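You operate a simulated robot arm through the tools that you are given. There is no shell and no other tool. Be economical: measure what you need, move in short steps, check, and stop when the job is done.

You run a simulated robot arm. Do the job below in one go: nothing can be reset, and whatever is moved stays where it is left.

Task
Put the hose away: sprayer lever shut, grey sprayer on the shelf, reel wound one turn and pinned.
Fine: pull the red pin up to free the reel, push it down after. Set down upright: grey sprayer.

It is judged by the outcome, as a careful person would: the job done as asked, and still so three seconds after it is handed in. It fails if anything else is knocked over, pushed out of place, dropped, spilled or broken.

Robot
A 7-joint arm with a two-finger parallel gripper on a trunk, on a base that drives. Base frame: it is fixed to the floor where the robot stands at the start and does not move with it; the origin is under the middle of the robot, x ahead of it, y to its left, z up. Units: m, rad, N and s.
With the tool pointing down near the work surface it reaches from about 0.1 to 0.68 m from the robot's upright axis, wherever it stands. Its first joint turns from -2.897 to 2.897 rad. Places, roughly: hose reel [0.8, 0.9, 1.4]; nozzle shelf [0.8, -0.1, 1]; pin [0.8, 0.8, 1.3]; sprayer lever [0.5, -0.2, 0.6]. Payload 3.91 kg.
Tool frame: the origin (TCP) lies between the finger pads and is the grasp point; the fingertips stand 0.03 m ahead of it; z points along the fingers, y is the line along which they close. The gripper opens to 0.11 m. The fingers are 0.02 m wide and 0.01 m thick; the gripper's body (0.048 by 0.112 m) begins 0.055 m behind the TCP.
Orientation is told as [roll, pitch, yaw] about the base's x, y, z axes, in that order, counted from this pose: with the fingers straight down and closing along the base's y, the tool's x points along the base's -x, its y along +y and its z along -z.

Tools
- The arm moves only by the tool send_rows. Its argument "targets" is a list of rows, each an object of numbers (a shift or turn left out is 0, a gripper value left out holds the last): "x", "y", "z": the shift along the tool's x, y, z in m; "ax", "ay", "az": the turn, a rotation vector about the tool's x, y, z in rad; "gripper": the opening, from 0 (shut) to 1 (fully open). In form: [{"x": .., "y": .., "z": .., "ax": .., "ay": .., "az": .., "gripper": ..}, ...]. A call has 1 to 10 rows; each row shifts and turns the commanded pose from where the row before left it, along the tool's axes as they then stand. A row lasts 0.2 s, in which the tool goes at most 0.05 m and 0.15 rad; a call with a longer step from one row to the next is refused whole, and so is a gripper value outside its range. Where a pose cannot be reached the arm comes as near as it can. A force on the tool above 40 N (or 10 N above the force at the start of the call, whichever is more), or a blocked arm, ends the call early, and 0.2 s more pass. Each finger travels about 0.153 m/s and halts on what it meets, pressing with about 23 N; the grip force reading is that of the motor and also rises with nothing between the fingers. The clock runs only during rows and for 0.2 s after the last one: add rows that do not move to give the fingers time. It gives the time, the measured TCP pose, the force on the tool (base axes), the opening and the grip force at its end, in the units of the frame above (readings bear some noise), with the torque about the TCP (base axes, N m) and any sound that the robot's microphone picked up.
- Cameras (640 x 400 px; columns grow to the right, rows downward): "scene" is now at [0.0097, 0.1757, 1.5941]; the picture's right is [0.27, -0.96, 0.00], its down [-0.54, -0.15, -0.83] and it looks along [0.80, 0.22, -0.56] (base axes); focal length 214 px, centre (320, 200). "wrist" rides on the gripper at [0.077, 0.007, -0.114] in the tool frame; the picture's right is [-0.09, 1.00, 0.00], its down [-0.80, -0.07, -0.59] and it looks along [-0.59, -0.05, 0.80] (tool axes); focal length 270 px, centre (320, 200).
- get_image(camera): a new picture of that camera. The clock stands still meanwhile.
- raise_lower(by): slides the trunk up (or, below 0, down) by that many m; the arm and the scene camera ride with it, the base frame stays. It gives what a move gives, with no picture.
- steer(legs): drives the robot by 1 to 6 legs, each [ahead, turn to the left] in m and rad, along the robot's own axes; the way and the turn of a leg run together, so that a leg with both is an arc; at most 1.5 m and 3.142 rad a leg. The arm and the cameras ride along, it lands a little off, and it stops where it bumps. It gives what a move gives.
- pan_tilt(pan, tilt): turns the head with the scene camera to pan (to the left, within 2.705 rad either way) and tilt (down, from -0.506 to 1.204), counted from straight ahead of the robot. It gives what a move gives.
- locate(camera, pixels): for up to 12 pixels [column, row] of the newest picture of that camera ("zoom" is the newest enlarged one), the place [x, y, z] in the base frame of the surface seen there, good to about 0.002 m. The clock stands still meanwhile.
- close_up(camera, box): a new picture of the part [left, top, right, bottom] of that camera's present view, enlarged. The clock stands still meanwhile.
- close_job(): hands the job in; it is judged then, once.

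Go step by step. Measure first, check grasps and placings, and put right what went wrong. The budget is 80 turns and 52 pictures, counting those below and the enlarged ones. Unless the task says otherwise, let go and move clear before handing in, and close with one line.

The tools are called as name(argument=value, ...) on one line, values as JSON. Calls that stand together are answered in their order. send_rows: Moves the arm, as the interface text tells. Its arguments: {"type":"object","properties":{"targets":{"type":"array","items":{"type":"object","properties":{"x":{"type":"number"},"y":{"type":"number"},"z":{"type":"number"},"ax":{"type":"number"},"ay":{"type":"number"},"az":{"type":"number"},"gripper":{"type":"number"}}}}},"required":["targets"]} The other tools are called the same way: raise_lower (by) slides the trunk up or down; steer (legs) drives the base; pan_tilt (pan, tilt) turns the head that bears the scene camera; get_image (camera) takes a picture; locate (camera, pixels) gives the place of the surface under pixels of a picture; close_up (camera, box) takes an enlarged picture of a part of a camera's view; close_job () hands the job in.

At the start:

```text
t: 0.0
tcp_pos: [0.2315, 0.2466, 1.4677]
orientation: [0.0, -0.002, 0.0]
force: [-0.2, 0.4, -0.1]
wrist_torque: [0.02, 0.03, 0.01]
gripper_width: 0.1101
gripper_force: 0.0
trunk travel left (down, up): [-0.557, 0.053]
robot x, y, heading: [0.0026, -0.0, -0.002]
head pan, tilt: [0.274, 0.59]
```

scene: 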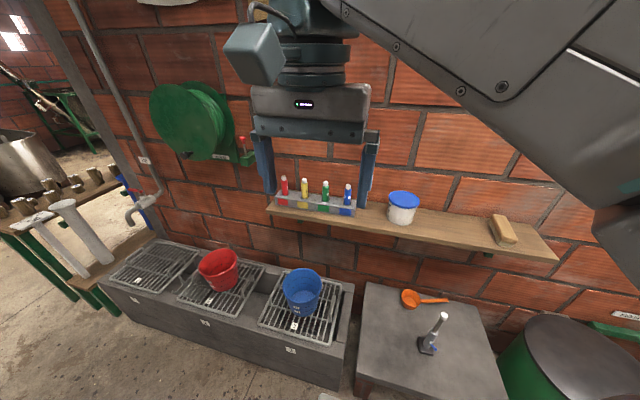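
wrist: 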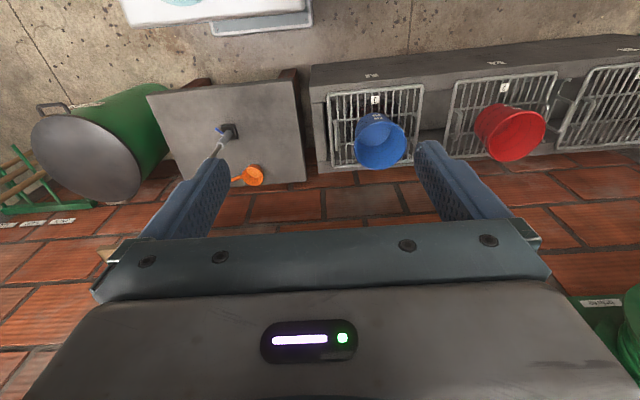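

The scene shows the sprayer on the table near (430,338), the reel near (190,120), the red pin near (242,142) and the shelf. I'll enlarge these and measure.

close_up(camera="scene", box=[360, 270, 500, 370])

locate(camera="scene", pixels=[[443, 316], [436, 333], [428, 345], [410, 297], [440, 300], [400, 350], [242, 140], [248, 158], [190, 120], [460, 225], [403, 205], [500, 232]])

close_up(camera="scene", box=[130, 70, 290, 180])

```text
4.00 times, centred on (430, 320) of scene
```

zoom: 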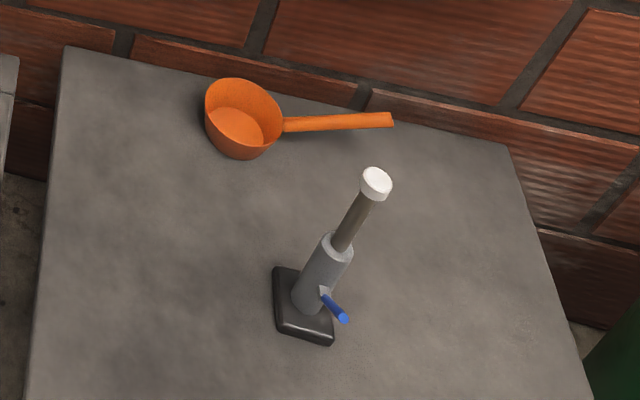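

```text
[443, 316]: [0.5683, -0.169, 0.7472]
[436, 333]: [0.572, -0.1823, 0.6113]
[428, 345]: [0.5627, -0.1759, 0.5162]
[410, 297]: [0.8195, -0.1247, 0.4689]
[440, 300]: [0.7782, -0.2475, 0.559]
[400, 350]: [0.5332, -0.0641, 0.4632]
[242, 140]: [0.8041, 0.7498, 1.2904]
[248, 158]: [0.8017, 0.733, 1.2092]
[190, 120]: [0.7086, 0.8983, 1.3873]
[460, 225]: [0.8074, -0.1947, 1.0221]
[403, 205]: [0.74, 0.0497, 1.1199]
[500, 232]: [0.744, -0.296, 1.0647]
```

```text
3.64 times, centred on (210, 125) of scene
```

zoom: 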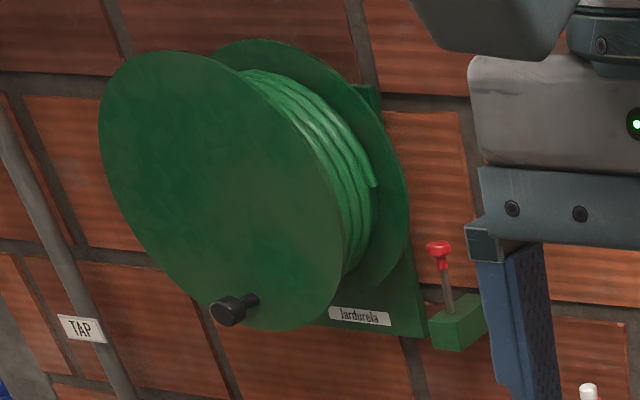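

The sprayer has a blue lever low on its body (zoom 335,305). The reel has a black crank knob (zoom 230,310) and a red pin in a green block. I'll lower the trunk to see the sprayer better and get within its reach.

raise_lower(by=-0.4)

pan_tilt(pan=-0.3, tilt=0.6)

get_image(camera="scene")

get_image(camera="wrist")

```text
t: 3.8
tcp_pos: [0.2311, 0.2472, 1.0665]
orientation: [0.0, -0.001, -0.001]
force: [0.3, -0.7, -0.3]
wrist_torque: [0.0, 0.0, -0.01]
gripper_width: 0.1099
gripper_force: 0.1
trunk travel left (down, up): [-0.157, 0.453]
robot x, y, heading: [-0.0014, 0.0015, -0.003]
head pan, tilt: [0.274, 0.59]
```

```text
t: 4.8
tcp_pos: [0.2323, 0.2479, 1.0666]
orientation: [0.0, 0.0, 0.0]
force: [0.4, -0.1, -0.2]
wrist_torque: [0.0, -0.03, 0.0]
gripper_width: 0.1099
gripper_force: 0.1
trunk travel left (down, up): [-0.157, 0.453]
robot x, y, heading: [0.0003, 0.0016, 0.001]
head pan, tilt: [-0.3, 0.6]
```

```text
47 pictures are left
```

scene: 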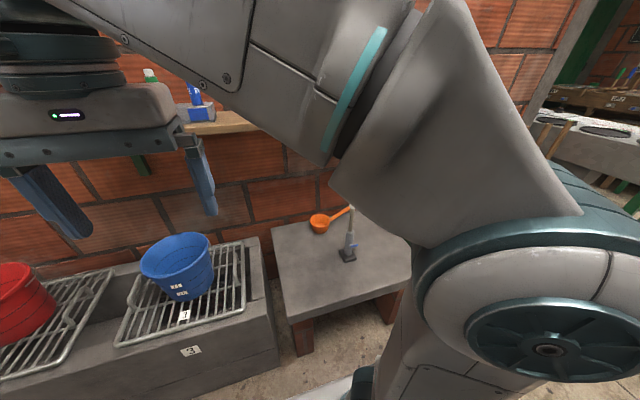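

```text
46 pictures are left
```

wrist: 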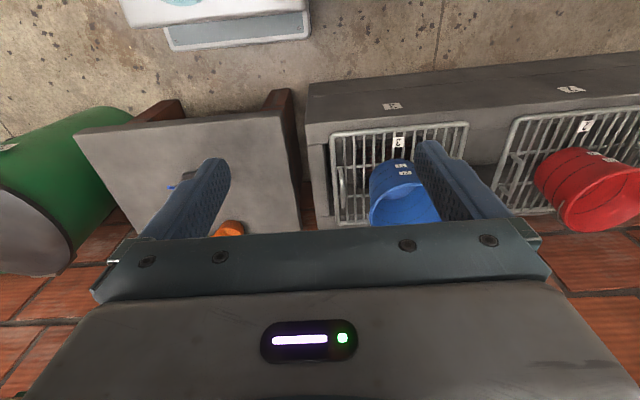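

The sprayer now shows at scene (348,245), partly behind the arm. I'll zoom in on it.

close_up(camera="scene", box=[308, 200, 388, 270])

locate(camera="scene", pixels=[[285, 318], [404, 262], [300, 300], [273, 230], [349, 255], [222, 122]])

```text
5.71 times, centred on (348, 235) of scene
```

zoom: 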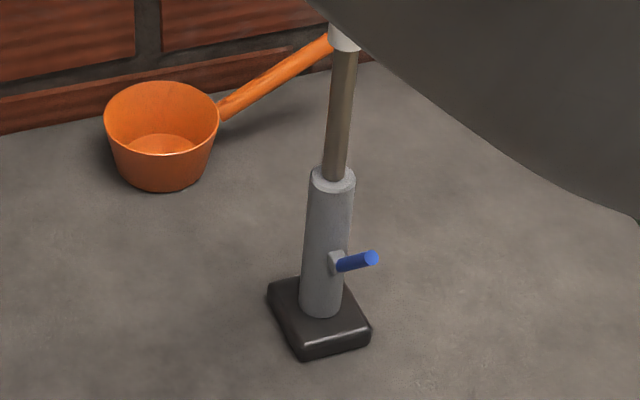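

```text
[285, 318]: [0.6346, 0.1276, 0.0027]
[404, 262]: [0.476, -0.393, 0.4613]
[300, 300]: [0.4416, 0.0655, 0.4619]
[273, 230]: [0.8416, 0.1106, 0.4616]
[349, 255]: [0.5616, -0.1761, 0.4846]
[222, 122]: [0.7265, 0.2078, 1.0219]
```

I'll measure the lever, body and stem points from this enlarged view.

locate(camera="zoom", pixels=[[372, 259], [352, 263], [337, 262], [322, 262], [327, 220], [335, 172], [332, 180], [342, 120], [343, 38], [295, 290], [365, 332], [303, 352]])

```text
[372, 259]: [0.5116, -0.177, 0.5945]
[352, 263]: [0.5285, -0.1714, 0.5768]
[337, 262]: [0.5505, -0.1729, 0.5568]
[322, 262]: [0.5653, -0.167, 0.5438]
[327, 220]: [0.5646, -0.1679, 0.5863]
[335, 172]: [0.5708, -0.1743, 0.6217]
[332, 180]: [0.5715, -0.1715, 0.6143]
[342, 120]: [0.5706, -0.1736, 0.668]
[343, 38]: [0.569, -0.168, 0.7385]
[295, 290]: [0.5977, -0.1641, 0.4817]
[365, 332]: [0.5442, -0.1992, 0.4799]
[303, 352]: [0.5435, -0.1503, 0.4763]
```

The lever (pivot about [0.553,-0.174,0.557], tip [0.511,-0.177,0.595]) sticks out toward the robot and slopes up at about 45°. I'll bring the wrist camera closer to look for marks.

send_rows(targets=[{"x": -0.014, "y": -0.0348, "z": 0.0292, "gripper": 1}, {"x": -0.014, "y": -0.0348, "z": 0.0292}, {"x": -0.014, "y": -0.0348, "z": 0.0292}, {"x": -0.014, "y": -0.0348, "z": 0.0292}, {"x": -0.014, "y": -0.0348, "z": 0.0292}, {"x": -0.014, "y": -0.0348, "z": 0.0292}, {"x": -0.014, "y": -0.0348, "z": 0.0292}, {"x": -0.014, "y": -0.0348, "z": 0.0292}, {"x": -0.014, "y": -0.0348, "z": 0.0292}, {"x": -0.014, "y": -0.0348, "z": 0.0292}])

send_rows(targets=[{"x": -0.014, "y": -0.0348, "z": 0.0292}, {"x": -0.014, "y": -0.0348, "z": 0.0292}])

get_image(camera="wrist")

```text
t: 7.0
tcp_pos: [0.3717, -0.0996, 0.7757]
orientation: [0.0, -0.001, 0.002]
force: [-0.7, 0.9, 0.4]
wrist_torque: [-0.05, -0.04, -0.01]
gripper_width: 0.11
gripper_force: 0.2
trunk travel left (down, up): [-0.157, 0.453]
robot x, y, heading: [0.0026, 0.0029, 0.001]
head pan, tilt: [-0.3, 0.6]
```

```text
t: 7.6
tcp_pos: [0.4012, -0.1709, 0.7173]
orientation: [0.0, -0.002, 0.002]
force: [-0.1, 1.1, -1.1]
wrist_torque: [-0.06, -0.01, -0.02]
gripper_width: 0.1101
gripper_force: 0.0
trunk travel left (down, up): [-0.157, 0.453]
robot x, y, heading: [0.0005, 0.0027, 0.004]
head pan, tilt: [-0.3, 0.6]
```

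```text
44 pictures are left
```

wrist: 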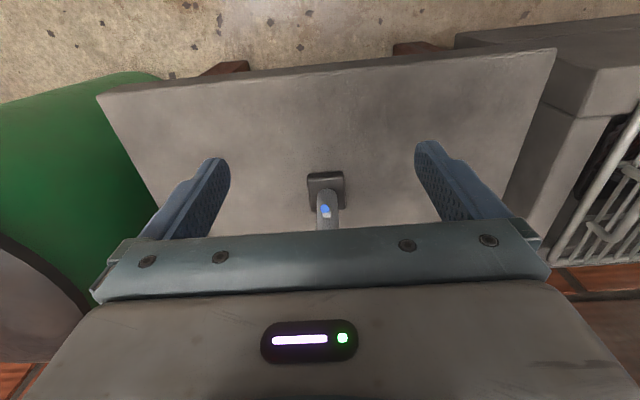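

The sprayer shows at wrist (325,195), with the lever facing us. I'll zoom in on it.

close_up(camera="wrist", box=[285, 160, 365, 235])

get_image(camera="scene")

```text
5.33 times, centred on (325, 198) of wrist
```

zoom: 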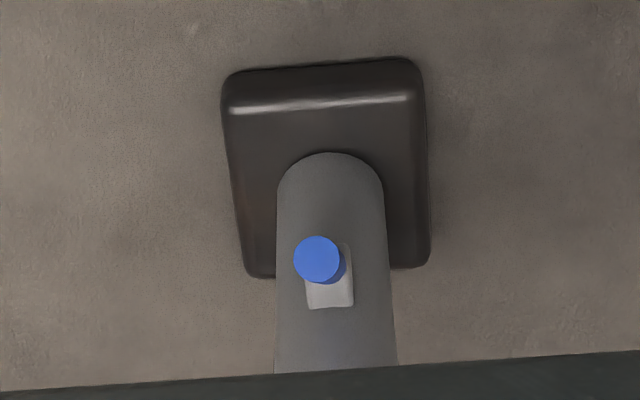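

```text
42 pictures are left
```

scene: 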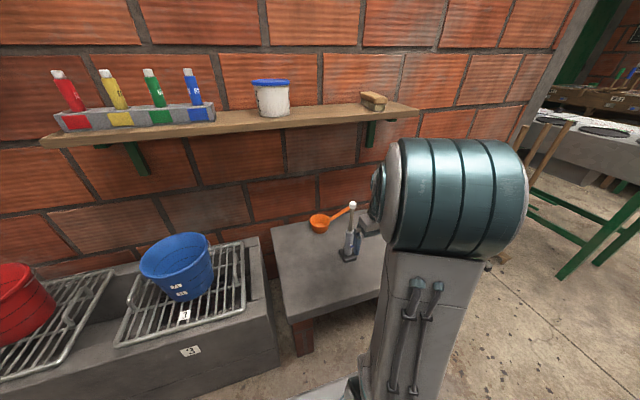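

There are no marks on the sprayer. I'll test the lever gently: close the fingers, hover above the lever tip and feel which way it moves.

send_rows(targets=[{"x": -0.038, "gripper": 0}, {"x": -0.038, "y": -0.003}, {"x": -0.035}, {}, {"z": 0.04}, {}])

close_up(camera="scene", box=[308, 190, 408, 270])

```text
t: 9.0
tcp_pos: [0.5107, -0.1721, 0.6768]
orientation: [0.0, -0.001, 0.001]
force: [-0.2, 0.6, -0.5]
wrist_torque: [0.0, 0.04, 0.01]
gripper_width: 0.0
gripper_force: 23.0
trunk travel left (down, up): [-0.157, 0.453]
robot x, y, heading: [0.0004, 0.0021, 0.006]
head pan, tilt: [-0.3, 0.6]
```

```text
5.00 times, centred on (358, 230) of scene
```

zoom: 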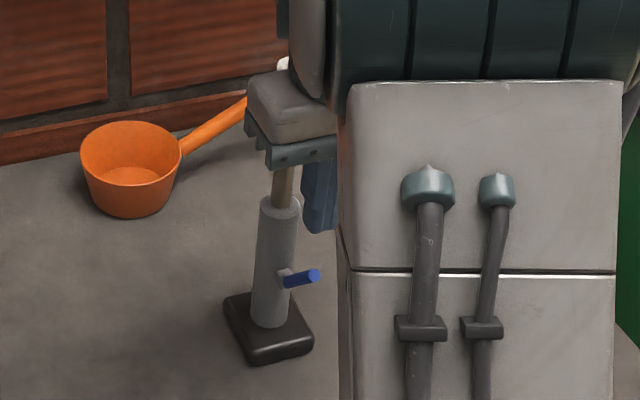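

The fingertips are above the lever. I'll press down in small steps and watch the force.

send_rows(targets=[{"z": 0.03}, {"z": 0.006}, {"z": 0.006}, {"z": 0.006}, {"z": 0.006}, {}])

close_up(camera="scene", box=[308, 190, 408, 270])

```text
t: 10.6
tcp_pos: [0.511, -0.1739, 0.6272]
orientation: [-0.004, -0.008, -0.001]
force: [-8.7, 3.2, 24.1]
wrist_torque: [0.06, 0.18, -0.04]
gripper_width: 0.0003
gripper_force: 22.8
trunk travel left (down, up): [-0.157, 0.453]
robot x, y, heading: [-0.0011, 0.003, 0.003]
head pan, tilt: [-0.3, 0.6]
stopped in row 6: the force on the tool passed its limit (the readings are from after the stop); the commanded pose is now the measured one
```

```text
5.00 times, centred on (358, 230) of scene
```

zoom: 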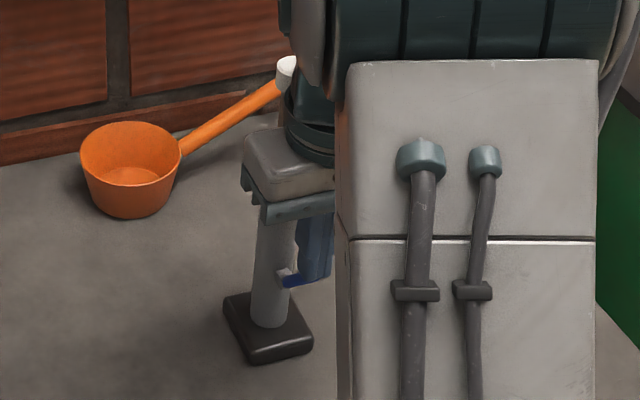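

24 N downward didn't move the lever, so it seems to be at its lower stop and shuts upward, against the body. I'll back off, tilt the hand 45° and come in from the front below.

send_rows(targets=[{"z": -0.04}, {"x": 0.03, "z": -0.02}, {"x": 0.03, "ay": -0.131}, {"ay": -0.131}, {"ay": -0.131}, {"ay": -0.131}, {"ay": -0.131}, {"ay": -0.131}, {}])

close_up(camera="scene", box=[308, 190, 408, 270])

```text
t: 12.6
tcp_pos: [0.4495, -0.1744, 0.6854]
orientation: [-0.004, -0.792, 0.0]
force: [0.2, -0.5, -0.8]
wrist_torque: [0.03, 0.01, -0.01]
gripper_width: 0.0
gripper_force: 22.6
trunk travel left (down, up): [-0.157, 0.453]
robot x, y, heading: [-0.0029, 0.0024, 0.001]
head pan, tilt: [-0.3, 0.6]
```

```text
5.00 times, centred on (358, 230) of scene
```

zoom: 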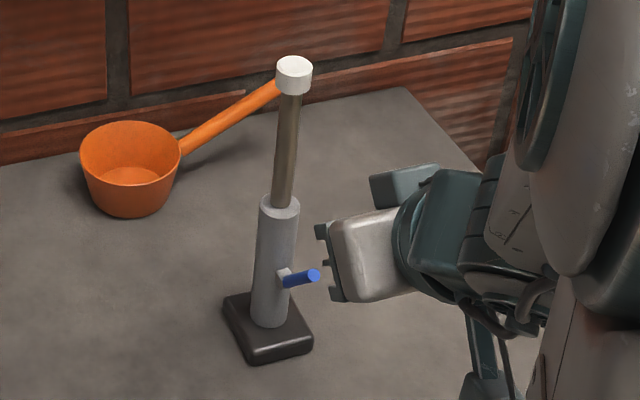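

The lever is unchanged and the hand is tilted. I'll lower in front of the lever and push toward the body in small steps.

send_rows(targets=[{"x": 0.021, "z": 0.035}, {"x": 0.021, "z": 0.035}, {}, {"x": -0.0057, "z": 0.0057}, {"x": -0.0057, "z": 0.0057}, {"x": -0.0057, "z": 0.0057}, {"x": -0.0057, "z": 0.0057}, {}])

close_up(camera="scene", box=[308, 190, 408, 270])

```text
t: 14.4
tcp_pos: [0.5025, -0.1734, 0.6051]
orientation: [-0.004, -0.79, 0.002]
force: [-0.8, 1.0, -0.1]
wrist_torque: [0.01, 0.02, -0.01]
gripper_width: 0.0001
gripper_force: 22.8
trunk travel left (down, up): [-0.157, 0.453]
robot x, y, heading: [-0.0007, 0.0007, -0.004]
head pan, tilt: [-0.3, 0.6]
```

```text
5.00 times, centred on (358, 230) of scene
```

zoom: 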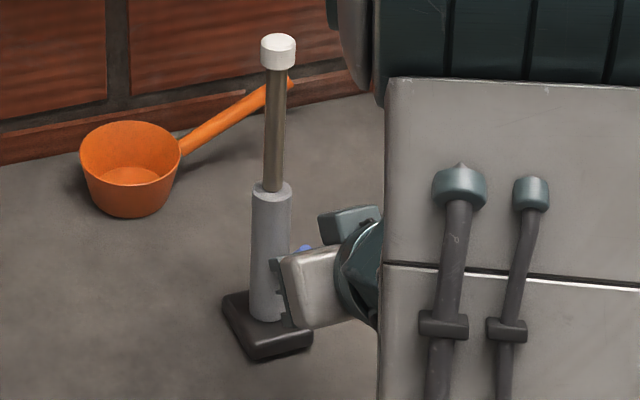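

The sprayer may be leaning back slightly. I'll measure before going further.

locate(camera="zoom", pixels=[[276, 55], [275, 100], [271, 170], [268, 205], [265, 290], [303, 249], [240, 300], [252, 352], [305, 345], [270, 335]])

```text
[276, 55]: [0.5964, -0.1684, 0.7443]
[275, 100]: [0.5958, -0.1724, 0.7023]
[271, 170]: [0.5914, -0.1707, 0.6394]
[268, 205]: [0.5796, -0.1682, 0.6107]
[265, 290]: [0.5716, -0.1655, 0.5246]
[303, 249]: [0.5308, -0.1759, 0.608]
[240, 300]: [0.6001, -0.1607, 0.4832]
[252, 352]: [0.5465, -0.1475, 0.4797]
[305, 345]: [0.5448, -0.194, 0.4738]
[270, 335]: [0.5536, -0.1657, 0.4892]
```

Pushing only tips the sprayer, so the lever needs a balanced squeeze: one finger on the lever, one behind the body. I'll back off gently and reorient the hand to come in sideways, fingers pointing -y and closing along x.

send_rows(targets=[{"x": 0.011, "z": -0.011}, {"x": 0.011, "z": -0.011}, {"x": 0.011, "z": -0.011}, {"x": 0.02, "z": -0.02}, {"x": -0.01, "z": -0.045}, {"y": 0.045, "z": -0.01}, {"y": 0.045}, {"y": 0.045}, {"y": 0.045}, {"y": 0.03}])

get_image(camera="scene")

```text
t: 16.6
tcp_pos: [0.4633, -0.0119, 0.6815]
orientation: [-0.003, -0.789, 0.008]
force: [-0.8, -3.8, 0.5]
wrist_torque: [0.25, -0.01, 0.23]
gripper_width: 0.0001
gripper_force: 23.1
out of reach, approached as far as the arm can: row 5, 6, 7, 8, 9, 10
trunk travel left (down, up): [-0.157, 0.453]
robot x, y, heading: [0.0028, -0.001, 0.006]
head pan, tilt: [-0.3, 0.6]
```

```text
37 pictures are left
```

scene: 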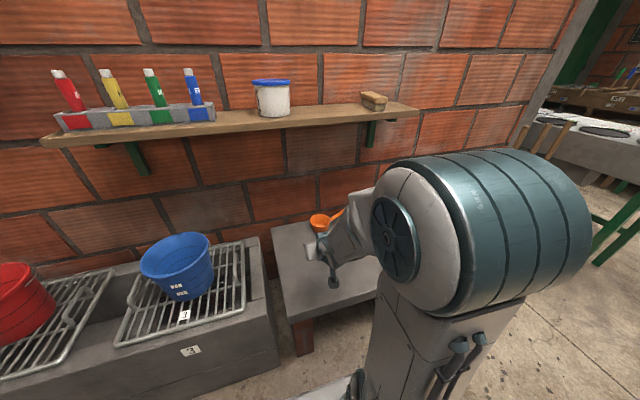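

The arm was near a joint limit and read a small sideways force. I'll let it settle and check the sprayer.

send_rows(targets=[{}, {}])

get_image(camera="wrist")

```text
t: 17.2
tcp_pos: [0.4629, -0.0143, 0.6834]
orientation: [-0.005, -0.789, 0.001]
force: [-0.9, 0.6, -1.2]
wrist_torque: [-0.01, 0.01, -0.01]
gripper_width: 0.0
gripper_force: 22.6
trunk travel left (down, up): [-0.157, 0.453]
robot x, y, heading: [-0.0002, 0.0034, 0.005]
head pan, tilt: [-0.3, 0.6]
```

```text
36 pictures are left
```

wrist: 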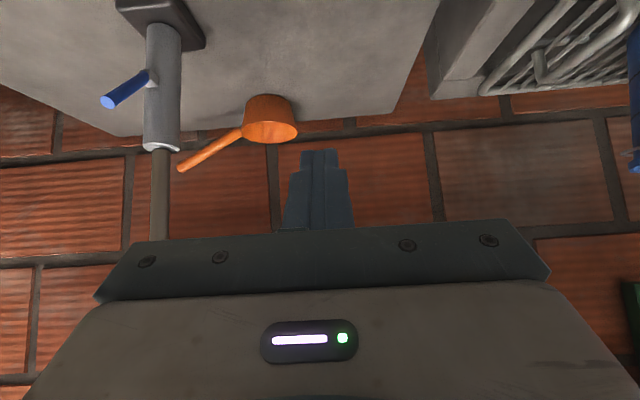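

The sprayer stands flat and the lever is unchanged. I'll yaw the hand -90° about the vertical here, keeping the tilt.

send_rows(targets=[{"ax": 0.106, "az": 0.106, "gripper": 1}, {"ax": 0.106, "az": 0.106}, {"ax": 0.106, "az": 0.106}, {"ax": 0.106, "az": 0.106}, {"ax": 0.106, "az": 0.106}, {"ax": 0.106, "az": 0.106}, {"ax": 0.106, "az": 0.106}, {"ax": 0.106, "az": 0.106}, {"ax": 0.106, "az": 0.106}, {"ax": 0.106, "az": 0.106}])

get_image(camera="scene")

```text
t: 19.4
tcp_pos: [0.4441, -0.1217, 0.6827]
orientation: [0.007, -0.788, -1.506]
force: [-0.9, 0.5, 0.3]
wrist_torque: [0.01, -0.03, 0.01]
gripper_width: 0.1099
gripper_force: 0.2
out of reach, approached as far as the arm can: row 1, 2
trunk travel left (down, up): [-0.157, 0.453]
robot x, y, heading: [0.001, 0.0003, 0.002]
head pan, tilt: [-0.3, 0.6]
```

```text
35 pictures are left
```

scene: 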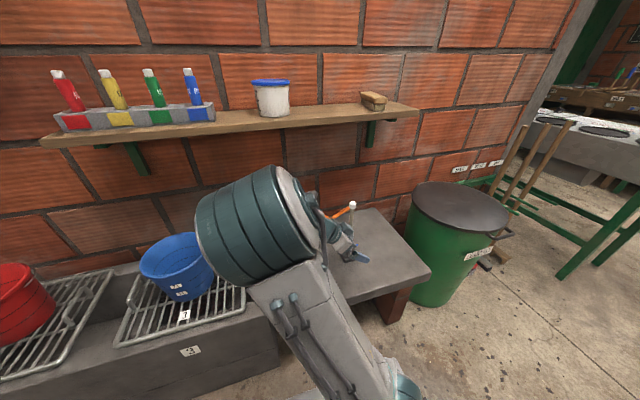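

The arm's elbow swung to the left, with the TCP at [0.444,-0.122,0.683] and clear of the sprayer. Next I'll tilt to horizontal while backing off in +y.

send_rows(targets=[{"z": -0.02, "ay": -0.131}, {"z": -0.02, "ay": -0.131}, {"z": -0.02, "ay": -0.131}, {"z": -0.02, "ay": -0.131}, {"z": -0.02, "ay": -0.131}, {"z": -0.02, "ay": -0.128}, {"ax": 0.065}, {}])

get_image(camera="scene")

get_image(camera="wrist")

```text
t: 21.2
tcp_pos: [0.4348, -0.0164, 0.7352]
orientation: [1.781, -1.565, 2.936]
force: [-0.6, -0.4, -0.4]
wrist_torque: [-0.02, 0.0, 0.01]
gripper_width: 0.11
gripper_force: 0.0
trunk travel left (down, up): [-0.157, 0.453]
robot x, y, heading: [0.0025, 0.0016, 0.003]
head pan, tilt: [-0.3, 0.6]
```

```text
34 pictures are left
```

scene: 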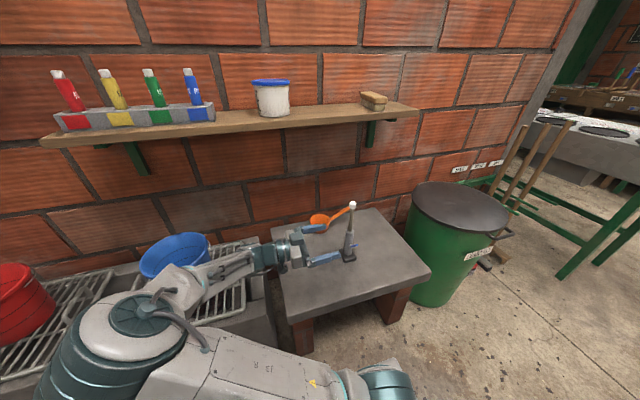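

```text
33 pictures are left
```

wrist: 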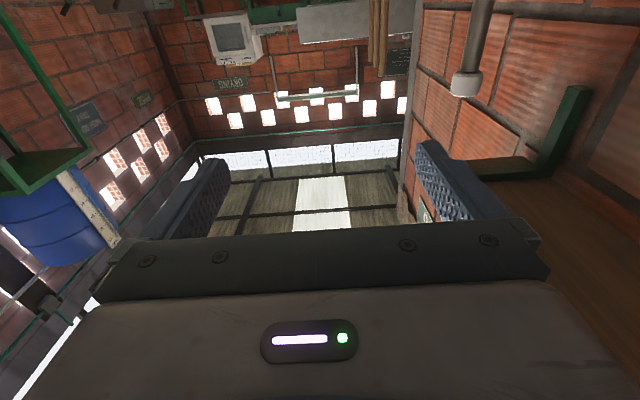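

The hand is now horizontal and points -y. The forearm runs near the blue bucket, so I'll measure the clearance.

locate(camera="scene", pixels=[[150, 272], [205, 248], [208, 270], [230, 268], [258, 255], [180, 298], [100, 340], [200, 285], [150, 255], [295, 250], [240, 262], [350, 230]])

```text
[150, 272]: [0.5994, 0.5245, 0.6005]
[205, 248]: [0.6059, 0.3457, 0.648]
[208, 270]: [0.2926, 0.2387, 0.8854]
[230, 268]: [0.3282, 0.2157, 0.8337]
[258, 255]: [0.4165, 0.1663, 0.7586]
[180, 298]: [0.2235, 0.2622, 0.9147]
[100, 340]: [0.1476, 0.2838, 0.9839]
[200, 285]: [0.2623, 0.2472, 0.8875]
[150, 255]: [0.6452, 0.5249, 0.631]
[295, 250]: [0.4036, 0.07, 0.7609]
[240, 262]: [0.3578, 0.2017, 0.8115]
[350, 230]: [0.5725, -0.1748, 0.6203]
```

Clearance is fine. I'll go to [0.547,-0.05,0.602], ready to slide in along -y.

send_rows(targets=[{"x": 0.033, "y": 0.028, "z": 0.008}, {"x": 0.033, "y": 0.028, "z": 0.008}, {"x": 0.033, "y": 0.028, "z": 0.008}, {"x": 0.033, "y": 0.028, "z": 0.008}, {}, {}])

close_up(camera="scene", box=[280, 190, 400, 280])

```text
t: 22.6
tcp_pos: [0.5491, -0.0473, 0.6019]
orientation: [1.566, -1.566, -3.131]
force: [0.5, -0.5, -0.2]
wrist_torque: [0.0, -0.02, 0.0]
gripper_width: 0.1098
gripper_force: 0.1
trunk travel left (down, up): [-0.157, 0.453]
robot x, y, heading: [-0.0013, 0.0006, -0.004]
head pan, tilt: [-0.3, 0.6]
```

```text
4.44 times, centred on (340, 235) of scene
```

zoom: 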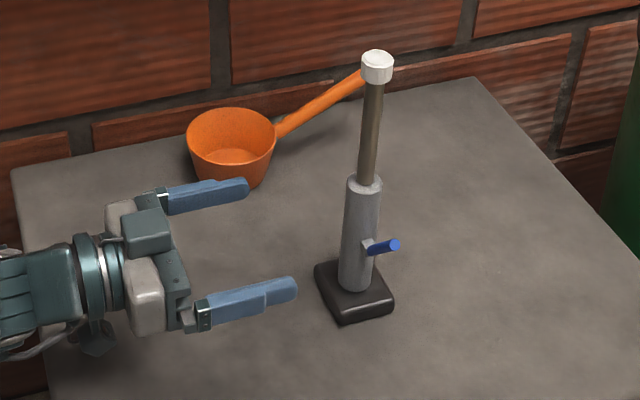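

Clear view. I'll measure the lever tip, body and fingertips again.

locate(camera="zoom", pixels=[[394, 245], [378, 249], [366, 245], [361, 182], [360, 200], [355, 270], [376, 65], [370, 130], [245, 190], [292, 288], [316, 268], [392, 300]])

```text
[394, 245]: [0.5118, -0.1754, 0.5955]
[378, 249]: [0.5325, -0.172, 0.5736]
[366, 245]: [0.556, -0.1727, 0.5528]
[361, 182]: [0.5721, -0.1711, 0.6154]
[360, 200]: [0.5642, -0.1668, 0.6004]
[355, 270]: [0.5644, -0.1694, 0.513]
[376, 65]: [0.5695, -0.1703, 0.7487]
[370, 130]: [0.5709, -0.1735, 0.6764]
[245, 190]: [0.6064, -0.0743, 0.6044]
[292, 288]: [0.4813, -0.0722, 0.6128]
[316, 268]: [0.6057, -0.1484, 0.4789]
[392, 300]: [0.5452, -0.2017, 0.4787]
```

The lever tip is at x=0.512 and the body rear at about 0.597. I'll slide in around the sprayer with a 3 mm shift in x.

send_rows(targets=[{"y": 0.003, "z": 0.03}, {"z": 0.03}, {"z": 0.03}, {"z": 0.03}, {}, {"gripper": 0.85}, {"gripper": 0.75}, {"gripper": 0.65}, {}])

close_up(camera="scene", box=[280, 190, 400, 280])

```text
t: 24.6
tcp_pos: [0.5514, -0.1691, 0.6036]
orientation: [1.555, -1.565, -3.117]
force: [0.4, 0.1, 0.7]
wrist_torque: [0.0, 0.03, 0.02]
gripper_width: 0.072
gripper_force: 0.1
trunk travel left (down, up): [-0.157, 0.453]
robot x, y, heading: [-0.0002, 0.0007, -0.005]
head pan, tilt: [-0.3, 0.6]
```

```text
4.44 times, centred on (340, 235) of scene
```

zoom: 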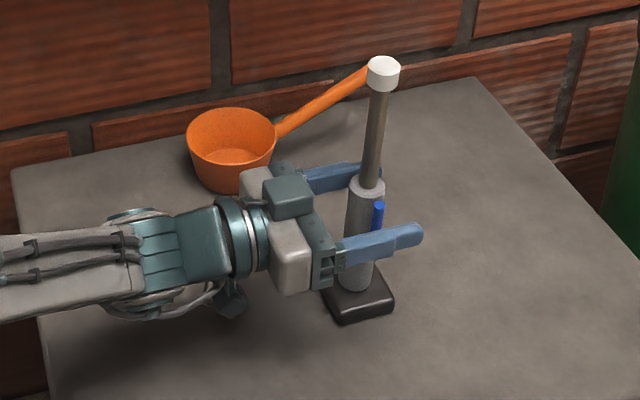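

The lever is swinging up toward the body. I'll keep closing to bring it to its stop.

send_rows(targets=[{"gripper": 0.6, "y": 0.003}, {"gripper": 0.55, "y": 0.003}, {"gripper": 0.5, "y": 0.003}, {"gripper": 0.45, "y": 0.003}, {"gripper": 0.4}, {}])

close_up(camera="scene", box=[300, 190, 400, 270])

```text
t: 26.0
tcp_pos: [0.5646, -0.1675, 0.6034]
orientation: [1.618, -1.564, 3.103]
force: [1.3, -0.4, 1.1]
wrist_torque: [0.02, -0.08, 0.0]
gripper_width: 0.0448
gripper_force: 22.6
trunk travel left (down, up): [-0.157, 0.453]
robot x, y, heading: [-0.0015, 0.0028, -0.0]
head pan, tilt: [-0.3, 0.6]
```

```text
5.00 times, centred on (350, 230) of scene
```

zoom: 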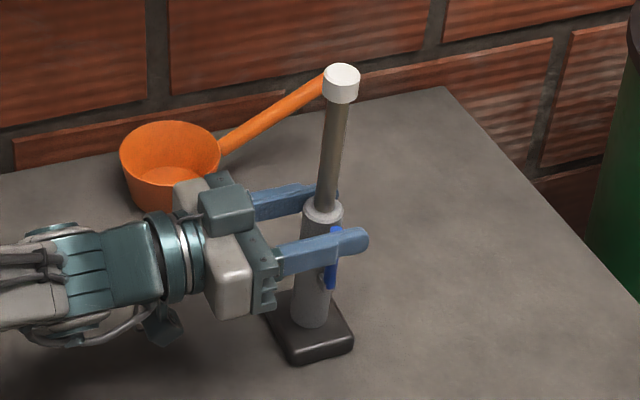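

The lever is now flat against the body, and the grip is firm at 0.045 m. I'll lift a little and check the hold, measuring the shelf too.

send_rows(targets=[{"x": -0.01}, {"x": -0.02}, {"x": -0.03}, {}, {}])

get_image(camera="scene")

locate(camera="scene", pixels=[[330, 122], [330, 114], [330, 104], [300, 118], [289, 112], [257, 112], [272, 84], [361, 100], [374, 110], [250, 118], [320, 106], [345, 112]])

```text
t: 27.2
tcp_pos: [0.5641, -0.1669, 0.6631]
orientation: [1.599, -1.566, 3.119]
force: [0.2, -0.6, 0.0]
wrist_torque: [0.02, -0.02, 0.0]
gripper_width: 0.0439
gripper_force: 0.0
trunk travel left (down, up): [-0.157, 0.453]
robot x, y, heading: [-0.0001, 0.004, -0.003]
head pan, tilt: [-0.3, 0.6]
```

```text
29 pictures are left
```

scene: 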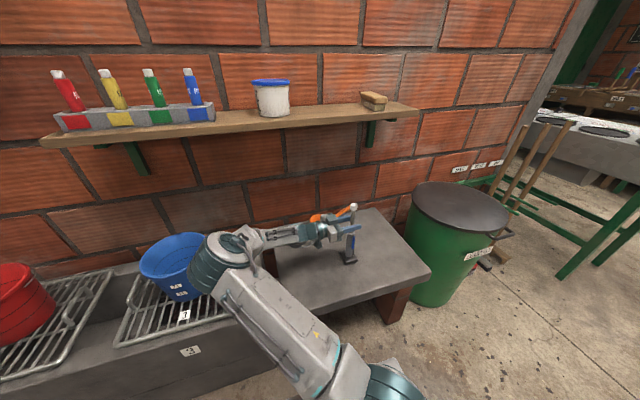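

```text
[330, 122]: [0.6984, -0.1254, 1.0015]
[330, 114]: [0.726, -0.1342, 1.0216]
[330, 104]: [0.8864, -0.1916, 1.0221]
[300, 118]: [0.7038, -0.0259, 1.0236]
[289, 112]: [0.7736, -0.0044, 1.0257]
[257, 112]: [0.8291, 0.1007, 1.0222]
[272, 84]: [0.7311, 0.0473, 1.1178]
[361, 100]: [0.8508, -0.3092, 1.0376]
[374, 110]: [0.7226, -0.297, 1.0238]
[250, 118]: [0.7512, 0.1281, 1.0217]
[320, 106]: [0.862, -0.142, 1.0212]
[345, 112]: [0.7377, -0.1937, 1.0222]
```

The grip force reads 0 because the opening reached its setpoint, so I'll tighten the grip and check the lift.

send_rows(targets=[{"gripper": 0.2}, {}, {}])

close_up(camera="scene", box=[280, 180, 400, 270])

```text
t: 28.0
tcp_pos: [0.5629, -0.1673, 0.6638]
orientation: [1.592, -1.566, 3.125]
force: [1.0, -0.1, 0.7]
wrist_torque: [0.02, 0.01, -0.01]
gripper_width: 0.0223
gripper_force: 0.2
trunk travel left (down, up): [-0.157, 0.453]
robot x, y, heading: [-0.001, 0.0042, -0.004]
head pan, tilt: [-0.3, 0.6]
```

```text
4.44 times, centred on (340, 225) of scene
```

zoom: 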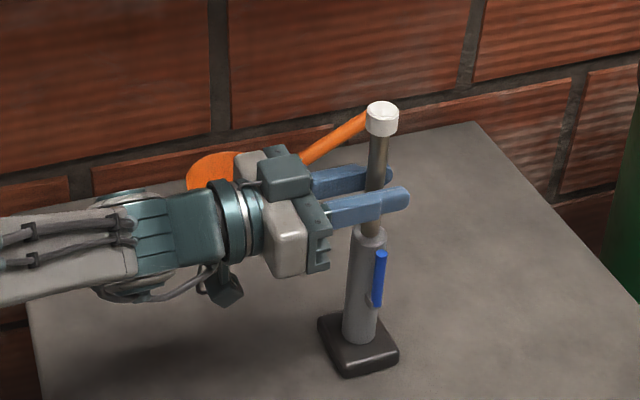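

The fingers slid up to the stem, the sprayer stayed on the table and the lever stays shut against the body. The stem is a good handle, so I'll grip it fully and lift.

send_rows(targets=[{"gripper": 0}, {}, {}, {"x": -0.02}, {"x": -0.04}, {}])

close_up(camera="scene", box=[280, 180, 400, 270])

```text
t: 29.4
tcp_pos: [0.5627, -0.1696, 0.7222]
orientation: [1.53, -1.566, -3.094]
force: [0.6, -0.7, -3.8]
wrist_torque: [-0.01, -0.34, 0.09]
gripper_width: 0.0151
gripper_force: 23.4
trunk travel left (down, up): [-0.157, 0.453]
robot x, y, heading: [0.0014, 0.0018, 0.003]
head pan, tilt: [-0.3, 0.6]
```

```text
4.44 times, centred on (340, 225) of scene
```

zoom: 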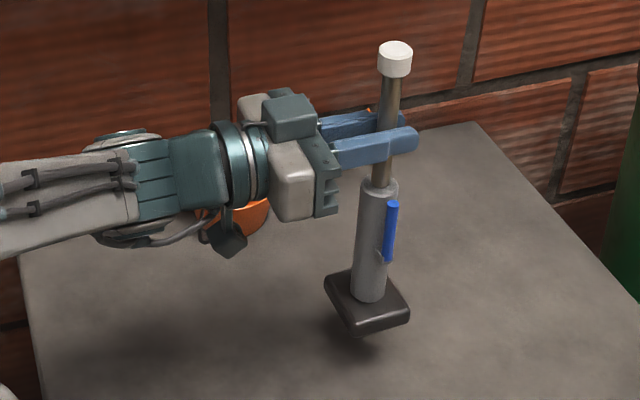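

The sprayer is lifted (about 0.39 kg) with the lever shut. I'll raise the trunk to bring it above shelf height, clear of the shelf's front edge at x=0.70.

raise_lower(by=0.45)

pan_tilt(pan=-0.2, tilt=0.6)

get_image(camera="scene")

```text
refused: 0.45 is not a number from -0.4 to 0.4
```

```text
t: 30.1
tcp_pos: [0.5628, -0.1702, 0.7226]
orientation: [1.55, -1.566, -3.114]
force: [-1.9, 0.0, -2.6]
wrist_torque: [0.06, 0.35, -0.06]
gripper_width: 0.0152
gripper_force: 23.3
trunk travel left (down, up): [-0.157, 0.453]
robot x, y, heading: [0.0026, 0.0021, 0.005]
head pan, tilt: [-0.201, 0.6]
```

```text
26 pictures are left
```

scene: 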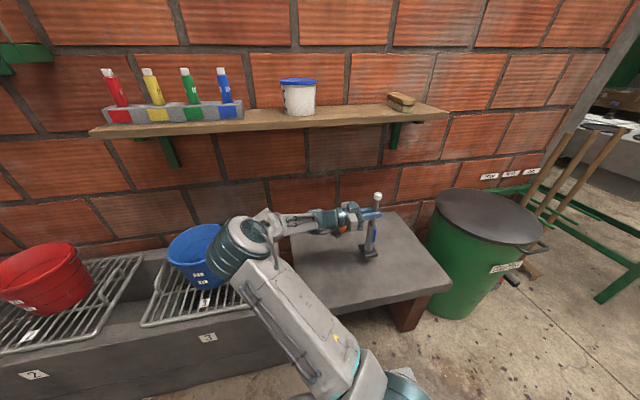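

The limit is 0.4 m per call, so I'll raise by 0.4.

raise_lower(by=0.4)

raise_lower(by=0.05)

get_image(camera="scene")

```text
t: 33.9
tcp_pos: [0.5637, -0.1693, 1.1233]
orientation: [1.55, -1.565, -3.113]
force: [-0.7, -0.2, -4.2]
wrist_torque: [0.06, 0.03, -0.01]
gripper_width: 0.0155
gripper_force: 23.4
trunk travel left (down, up): [-0.557, 0.053]
robot x, y, heading: [-0.0043, 0.0039, -0.005]
head pan, tilt: [-0.201, 0.6]
```

```text
t: 34.8
tcp_pos: [0.5627, -0.1697, 1.1721]
orientation: [1.548, -1.565, -3.113]
force: [0.4, -0.6, -3.6]
wrist_torque: [0.03, 0.01, -0.01]
gripper_width: 0.0155
gripper_force: 22.7
trunk travel left (down, up): [-0.607, 0.003]
robot x, y, heading: [-0.0007, 0.0023, 0.003]
head pan, tilt: [-0.201, 0.6]
```

```text
25 pictures are left
```

scene: 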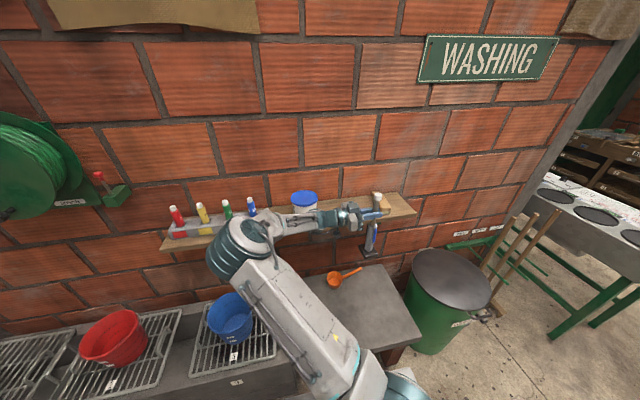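

The sprayer's base is at about z=0.97 and the shelf top at 1.022. I'll lift 0.09 m more and yaw the hand about 35° toward the shelf so the wrist stays back from the jar.

send_rows(targets=[{"x": -0.03}, {"x": -0.03}, {"x": -0.03}, {"ax": -0.12}, {"ax": -0.12}, {"ax": -0.12}, {"ax": -0.12}, {"ax": -0.12}, {}])

get_image(camera="scene")

```text
t: 36.8
tcp_pos: [0.5634, -0.1688, 1.2618]
orientation: [2.004, -1.566, -2.965]
force: [0.1, -0.2, -2.7]
wrist_torque: [0.03, 0.01, -0.02]
gripper_width: 0.0157
gripper_force: 22.8
trunk travel left (down, up): [-0.607, 0.003]
robot x, y, heading: [-0.0003, 0.0014, -0.0]
head pan, tilt: [-0.201, 0.6]
```

```text
24 pictures are left
```

scene: 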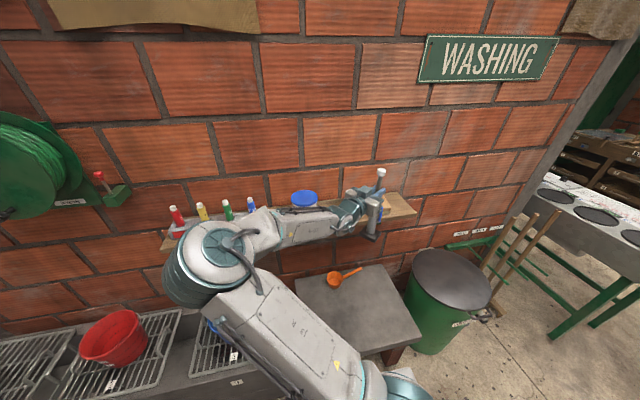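

The hand now points (0.57,-0.82) and the sprayer is upright. I'll measure its lower edge before moving over the shelf.

close_up(camera="scene", box=[330, 160, 420, 250])

```text
4.44 times, centred on (375, 205) of scene
```

zoom: 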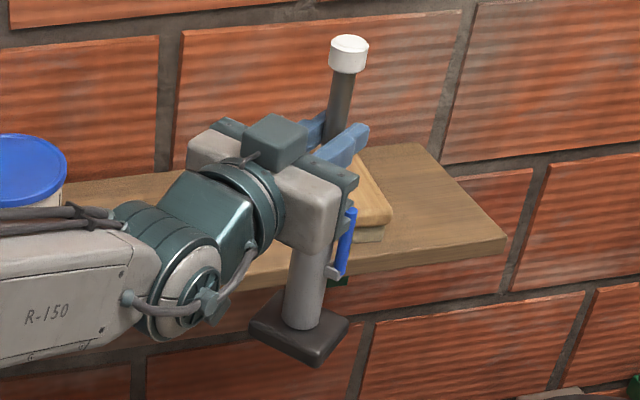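

locate(camera="zoom", pixels=[[300, 352], [316, 364], [262, 332], [345, 325], [302, 280], [347, 60], [342, 100]])

send_rows(targets=[{"y": 0.0328, "z": 0.0229}, {"y": 0.0328, "z": 0.0229}, {"y": 0.0328, "z": 0.0229}, {"y": 0.0328, "z": 0.0229}, {"y": 0.0328, "z": 0.0229}, {}, {}])

close_up(camera="scene", box=[270, 130, 430, 250])

```text
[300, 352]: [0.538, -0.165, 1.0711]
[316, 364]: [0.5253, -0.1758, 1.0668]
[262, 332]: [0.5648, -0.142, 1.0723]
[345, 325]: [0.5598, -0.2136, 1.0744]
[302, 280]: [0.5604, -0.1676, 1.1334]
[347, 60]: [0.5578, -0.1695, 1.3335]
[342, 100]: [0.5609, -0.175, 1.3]
```

```text
t: 38.4
tcp_pos: [0.7634, -0.1706, 1.2632]
orientation: [2.145, -1.567, -3.11]
force: [0.0, -0.5, -4.1]
wrist_torque: [0.06, 0.0, -0.01]
gripper_width: 0.0155
gripper_force: 23.4
trunk travel left (down, up): [-0.607, 0.003]
robot x, y, heading: [-0.0029, 0.0023, 0.0]
head pan, tilt: [-0.201, 0.6]
```

```text
3.33 times, centred on (350, 190) of scene
```

zoom: 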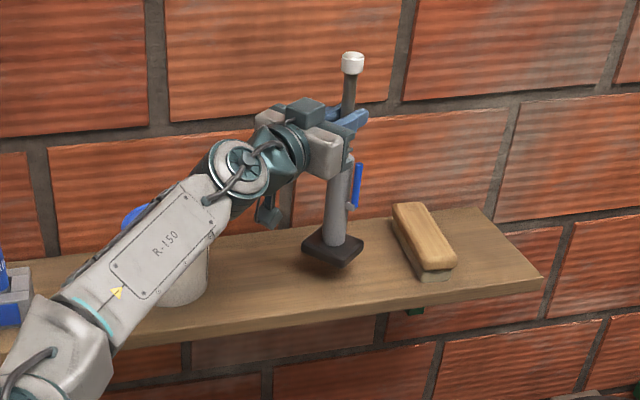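

The sprayer is over the shelf, clear of the brush. I'll check the forearm-to-jar clearance before lowering about 0.03 m.

locate(camera="zoom", pixels=[[209, 240], [190, 275], [200, 210], [140, 212], [335, 265], [400, 245], [268, 220], [185, 290]])

```text
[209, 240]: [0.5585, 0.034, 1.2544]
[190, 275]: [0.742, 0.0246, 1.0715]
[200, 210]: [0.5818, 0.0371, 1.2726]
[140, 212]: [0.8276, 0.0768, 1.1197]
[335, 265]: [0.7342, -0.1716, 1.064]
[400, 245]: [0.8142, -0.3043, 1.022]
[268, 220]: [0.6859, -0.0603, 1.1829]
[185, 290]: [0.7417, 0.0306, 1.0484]
```

Clearances are ample. I'll lower slowly until it touches.

send_rows(targets=[{"x": 0.015}, {"x": 0.006}, {"x": 0.004}, {"x": 0.004}, {"x": 0.003}, {}])

close_up(camera="scene", box=[310, 140, 400, 220])

```text
t: 39.8
tcp_pos: [0.7633, -0.1708, 1.2319]
orientation: [2.209, -1.567, 3.109]
force: [0.5, 0.4, -4.1]
wrist_torque: [0.03, 0.0, 0.0]
gripper_width: 0.0156
gripper_force: 23.0
trunk travel left (down, up): [-0.607, 0.003]
robot x, y, heading: [0.0009, 0.0027, -0.001]
head pan, tilt: [-0.201, 0.6]
```

```text
5.00 times, centred on (355, 180) of scene
```

zoom: 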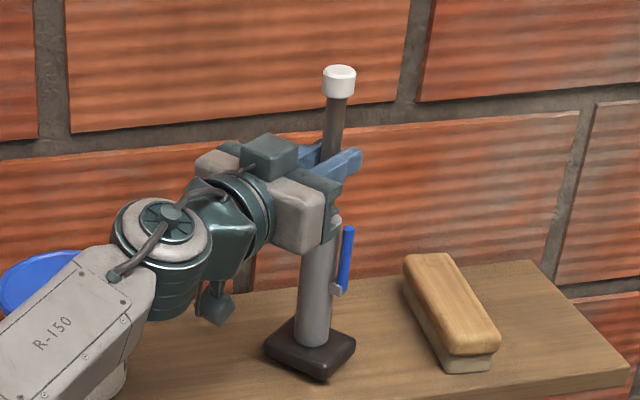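

It isn't in contact yet (the load is still -4 N). I'll keep lowering in 3 mm steps.

send_rows(targets=[{"x": 0.003}, {"x": 0.003}, {"x": 0.002}, {}])

locate(camera="zoom", pixels=[[322, 376], [265, 348], [354, 345], [310, 340], [310, 360]])

```text
t: 40.8
tcp_pos: [0.7626, -0.1696, 1.2256]
orientation: [2.302, -1.565, 3.02]
force: [2.3, 0.2, 8.0]
wrist_torque: [0.06, 0.06, -0.04]
gripper_width: 0.0155
gripper_force: 23.4
trunk travel left (down, up): [-0.607, 0.003]
robot x, y, heading: [0.0003, -0.0001, 0.005]
head pan, tilt: [-0.201, 0.6]
```

```text
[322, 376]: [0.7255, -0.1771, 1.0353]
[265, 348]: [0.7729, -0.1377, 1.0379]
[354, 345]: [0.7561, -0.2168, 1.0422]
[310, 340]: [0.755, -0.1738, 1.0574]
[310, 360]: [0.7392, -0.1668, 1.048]
```

It is in contact (+8 N). I'll relieve it slightly, open, and back straight out along the tool.

send_rows(targets=[{"x": -0.002}, {"gripper": 0.2}, {"gripper": 0.5}, {}, {"z": -0.02}, {"z": -0.03}, {"z": -0.03}, {"z": -0.03}, {}])

close_up(camera="scene", box=[280, 130, 420, 230])

```text
t: 42.8
tcp_pos: [0.6986, -0.0777, 1.225]
orientation: [2.17, -1.566, -3.133]
force: [-0.3, 0.8, -0.7]
wrist_torque: [0.02, -0.01, -0.03]
gripper_width: 0.055
gripper_force: 0.1
trunk travel left (down, up): [-0.607, 0.003]
robot x, y, heading: [0.0009, 0.0028, -0.002]
head pan, tilt: [-0.201, 0.6]
```

```text
4.00 times, centred on (350, 180) of scene
```

zoom: 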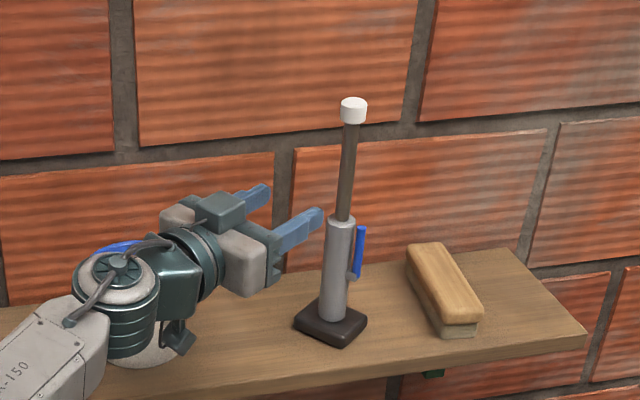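

The sprayer stands upright on the shelf. I'll verify the lever angle and its position.

locate(camera="zoom", pixels=[[363, 230], [359, 272], [355, 275], [352, 115], [347, 190], [338, 290], [322, 342], [345, 310]])

```text
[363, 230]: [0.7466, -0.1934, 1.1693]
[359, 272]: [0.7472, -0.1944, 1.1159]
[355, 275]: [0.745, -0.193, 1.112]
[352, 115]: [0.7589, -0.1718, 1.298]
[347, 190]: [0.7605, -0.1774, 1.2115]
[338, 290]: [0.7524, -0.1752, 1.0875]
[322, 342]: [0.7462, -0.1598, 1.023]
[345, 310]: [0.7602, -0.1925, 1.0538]
```

The lever is vertical to within a millimetre and the sprayer is placed. I'll pull the arm back toward the robot, then look at the reel.

send_rows(targets=[{"z": -0.03}, {"y": -0.0328, "z": -0.0229}, {"y": -0.0328, "z": -0.0229}, {"y": -0.0328, "z": -0.0229}, {"y": -0.0328, "z": -0.0229}, {"y": -0.0328, "z": -0.0229}, {"y": -0.0328, "z": -0.0229}, {"gripper": 1}])

pan_tilt(pan=0.8, tilt=0.35)

get_image(camera="scene")

```text
t: 44.6
tcp_pos: [0.4437, -0.0548, 1.2262]
orientation: [2.17, -1.566, -3.133]
force: [-0.5, -0.7, -0.1]
wrist_torque: [0.01, -0.02, 0.0]
gripper_width: 0.1099
gripper_force: 0.0
trunk travel left (down, up): [-0.607, 0.003]
robot x, y, heading: [-0.0019, 0.0051, 0.003]
head pan, tilt: [-0.201, 0.6]
```

```text
t: 45.9
tcp_pos: [0.442, -0.0551, 1.2259]
orientation: [2.199, -1.566, 3.121]
force: [-0.5, 1.2, -0.3]
wrist_torque: [0.02, 0.0, 0.02]
gripper_width: 0.1099
gripper_force: 0.0
trunk travel left (down, up): [-0.607, 0.003]
robot x, y, heading: [-0.0016, 0.0007, -0.003]
head pan, tilt: [0.799, 0.351]
```

```text
19 pictures are left
```

scene: 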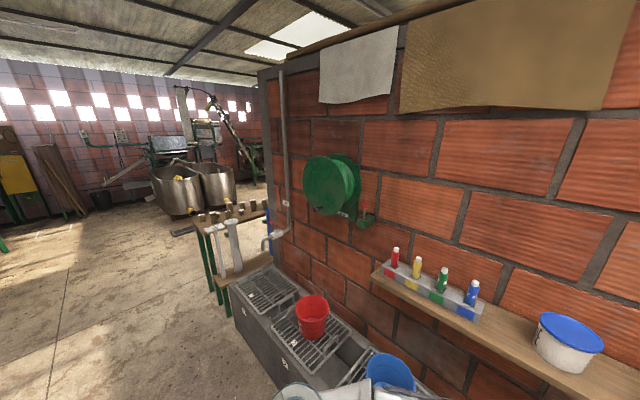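

The reel is at scene (332,187) with the pin near (363,212). I'll zoom in and measure.

close_up(camera="scene", box=[290, 145, 390, 230])

```text
4.71 times, centred on (340, 188) of scene
```

zoom: 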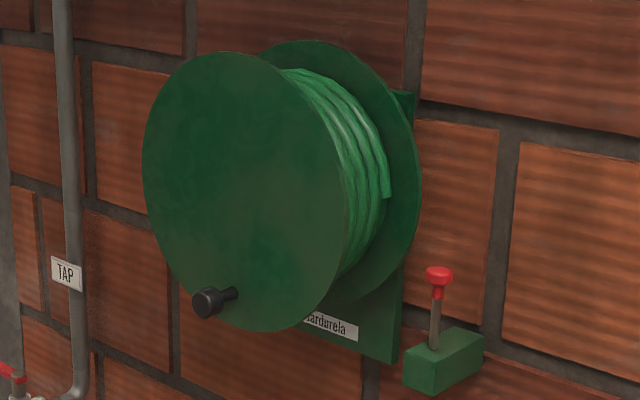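

locate(camera="zoom", pixels=[[206, 303], [228, 294], [247, 190], [144, 190], [245, 55], [270, 330], [348, 190], [385, 185], [440, 273], [436, 315], [443, 365], [436, 345]])

```text
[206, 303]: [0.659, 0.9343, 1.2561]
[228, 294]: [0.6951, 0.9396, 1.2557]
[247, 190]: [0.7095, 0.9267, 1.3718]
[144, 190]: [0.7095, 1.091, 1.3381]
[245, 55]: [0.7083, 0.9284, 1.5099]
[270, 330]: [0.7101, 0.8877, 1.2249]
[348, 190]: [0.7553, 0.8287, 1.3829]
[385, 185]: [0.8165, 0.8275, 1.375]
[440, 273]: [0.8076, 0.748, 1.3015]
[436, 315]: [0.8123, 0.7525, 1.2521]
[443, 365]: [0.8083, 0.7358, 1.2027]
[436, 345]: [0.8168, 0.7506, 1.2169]
```

The reel disc is at x≈0.709 with its centre near y 0.93, z 1.37. The knob is at [0.66–0.70,0.938,1.256] and the pin head at [0.808,0.748,1.30]. Before driving there I'll measure the trough front and some disc edge points.

locate(camera="scene", pixels=[[236, 300], [262, 345], [275, 380], [250, 370], [225, 280], [215, 255]])

locate(camera="zoom", pixels=[[335, 230], [318, 290], [200, 58], [148, 140], [170, 270], [415, 200], [405, 240], [355, 100], [436, 290], [455, 275], [410, 345], [470, 350]])

```text
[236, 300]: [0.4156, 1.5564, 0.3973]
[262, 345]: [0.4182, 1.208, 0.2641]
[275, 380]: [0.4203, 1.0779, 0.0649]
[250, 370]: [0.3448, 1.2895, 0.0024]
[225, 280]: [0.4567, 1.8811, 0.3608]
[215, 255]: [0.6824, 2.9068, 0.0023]
```

```text
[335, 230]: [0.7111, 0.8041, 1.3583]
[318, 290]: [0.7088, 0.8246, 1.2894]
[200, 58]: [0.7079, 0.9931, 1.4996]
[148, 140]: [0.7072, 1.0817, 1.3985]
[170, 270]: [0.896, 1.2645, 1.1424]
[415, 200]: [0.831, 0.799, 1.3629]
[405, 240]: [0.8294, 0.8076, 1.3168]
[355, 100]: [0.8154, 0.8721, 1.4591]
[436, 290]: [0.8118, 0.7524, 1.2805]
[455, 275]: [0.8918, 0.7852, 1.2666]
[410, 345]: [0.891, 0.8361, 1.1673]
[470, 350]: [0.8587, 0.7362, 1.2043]
```

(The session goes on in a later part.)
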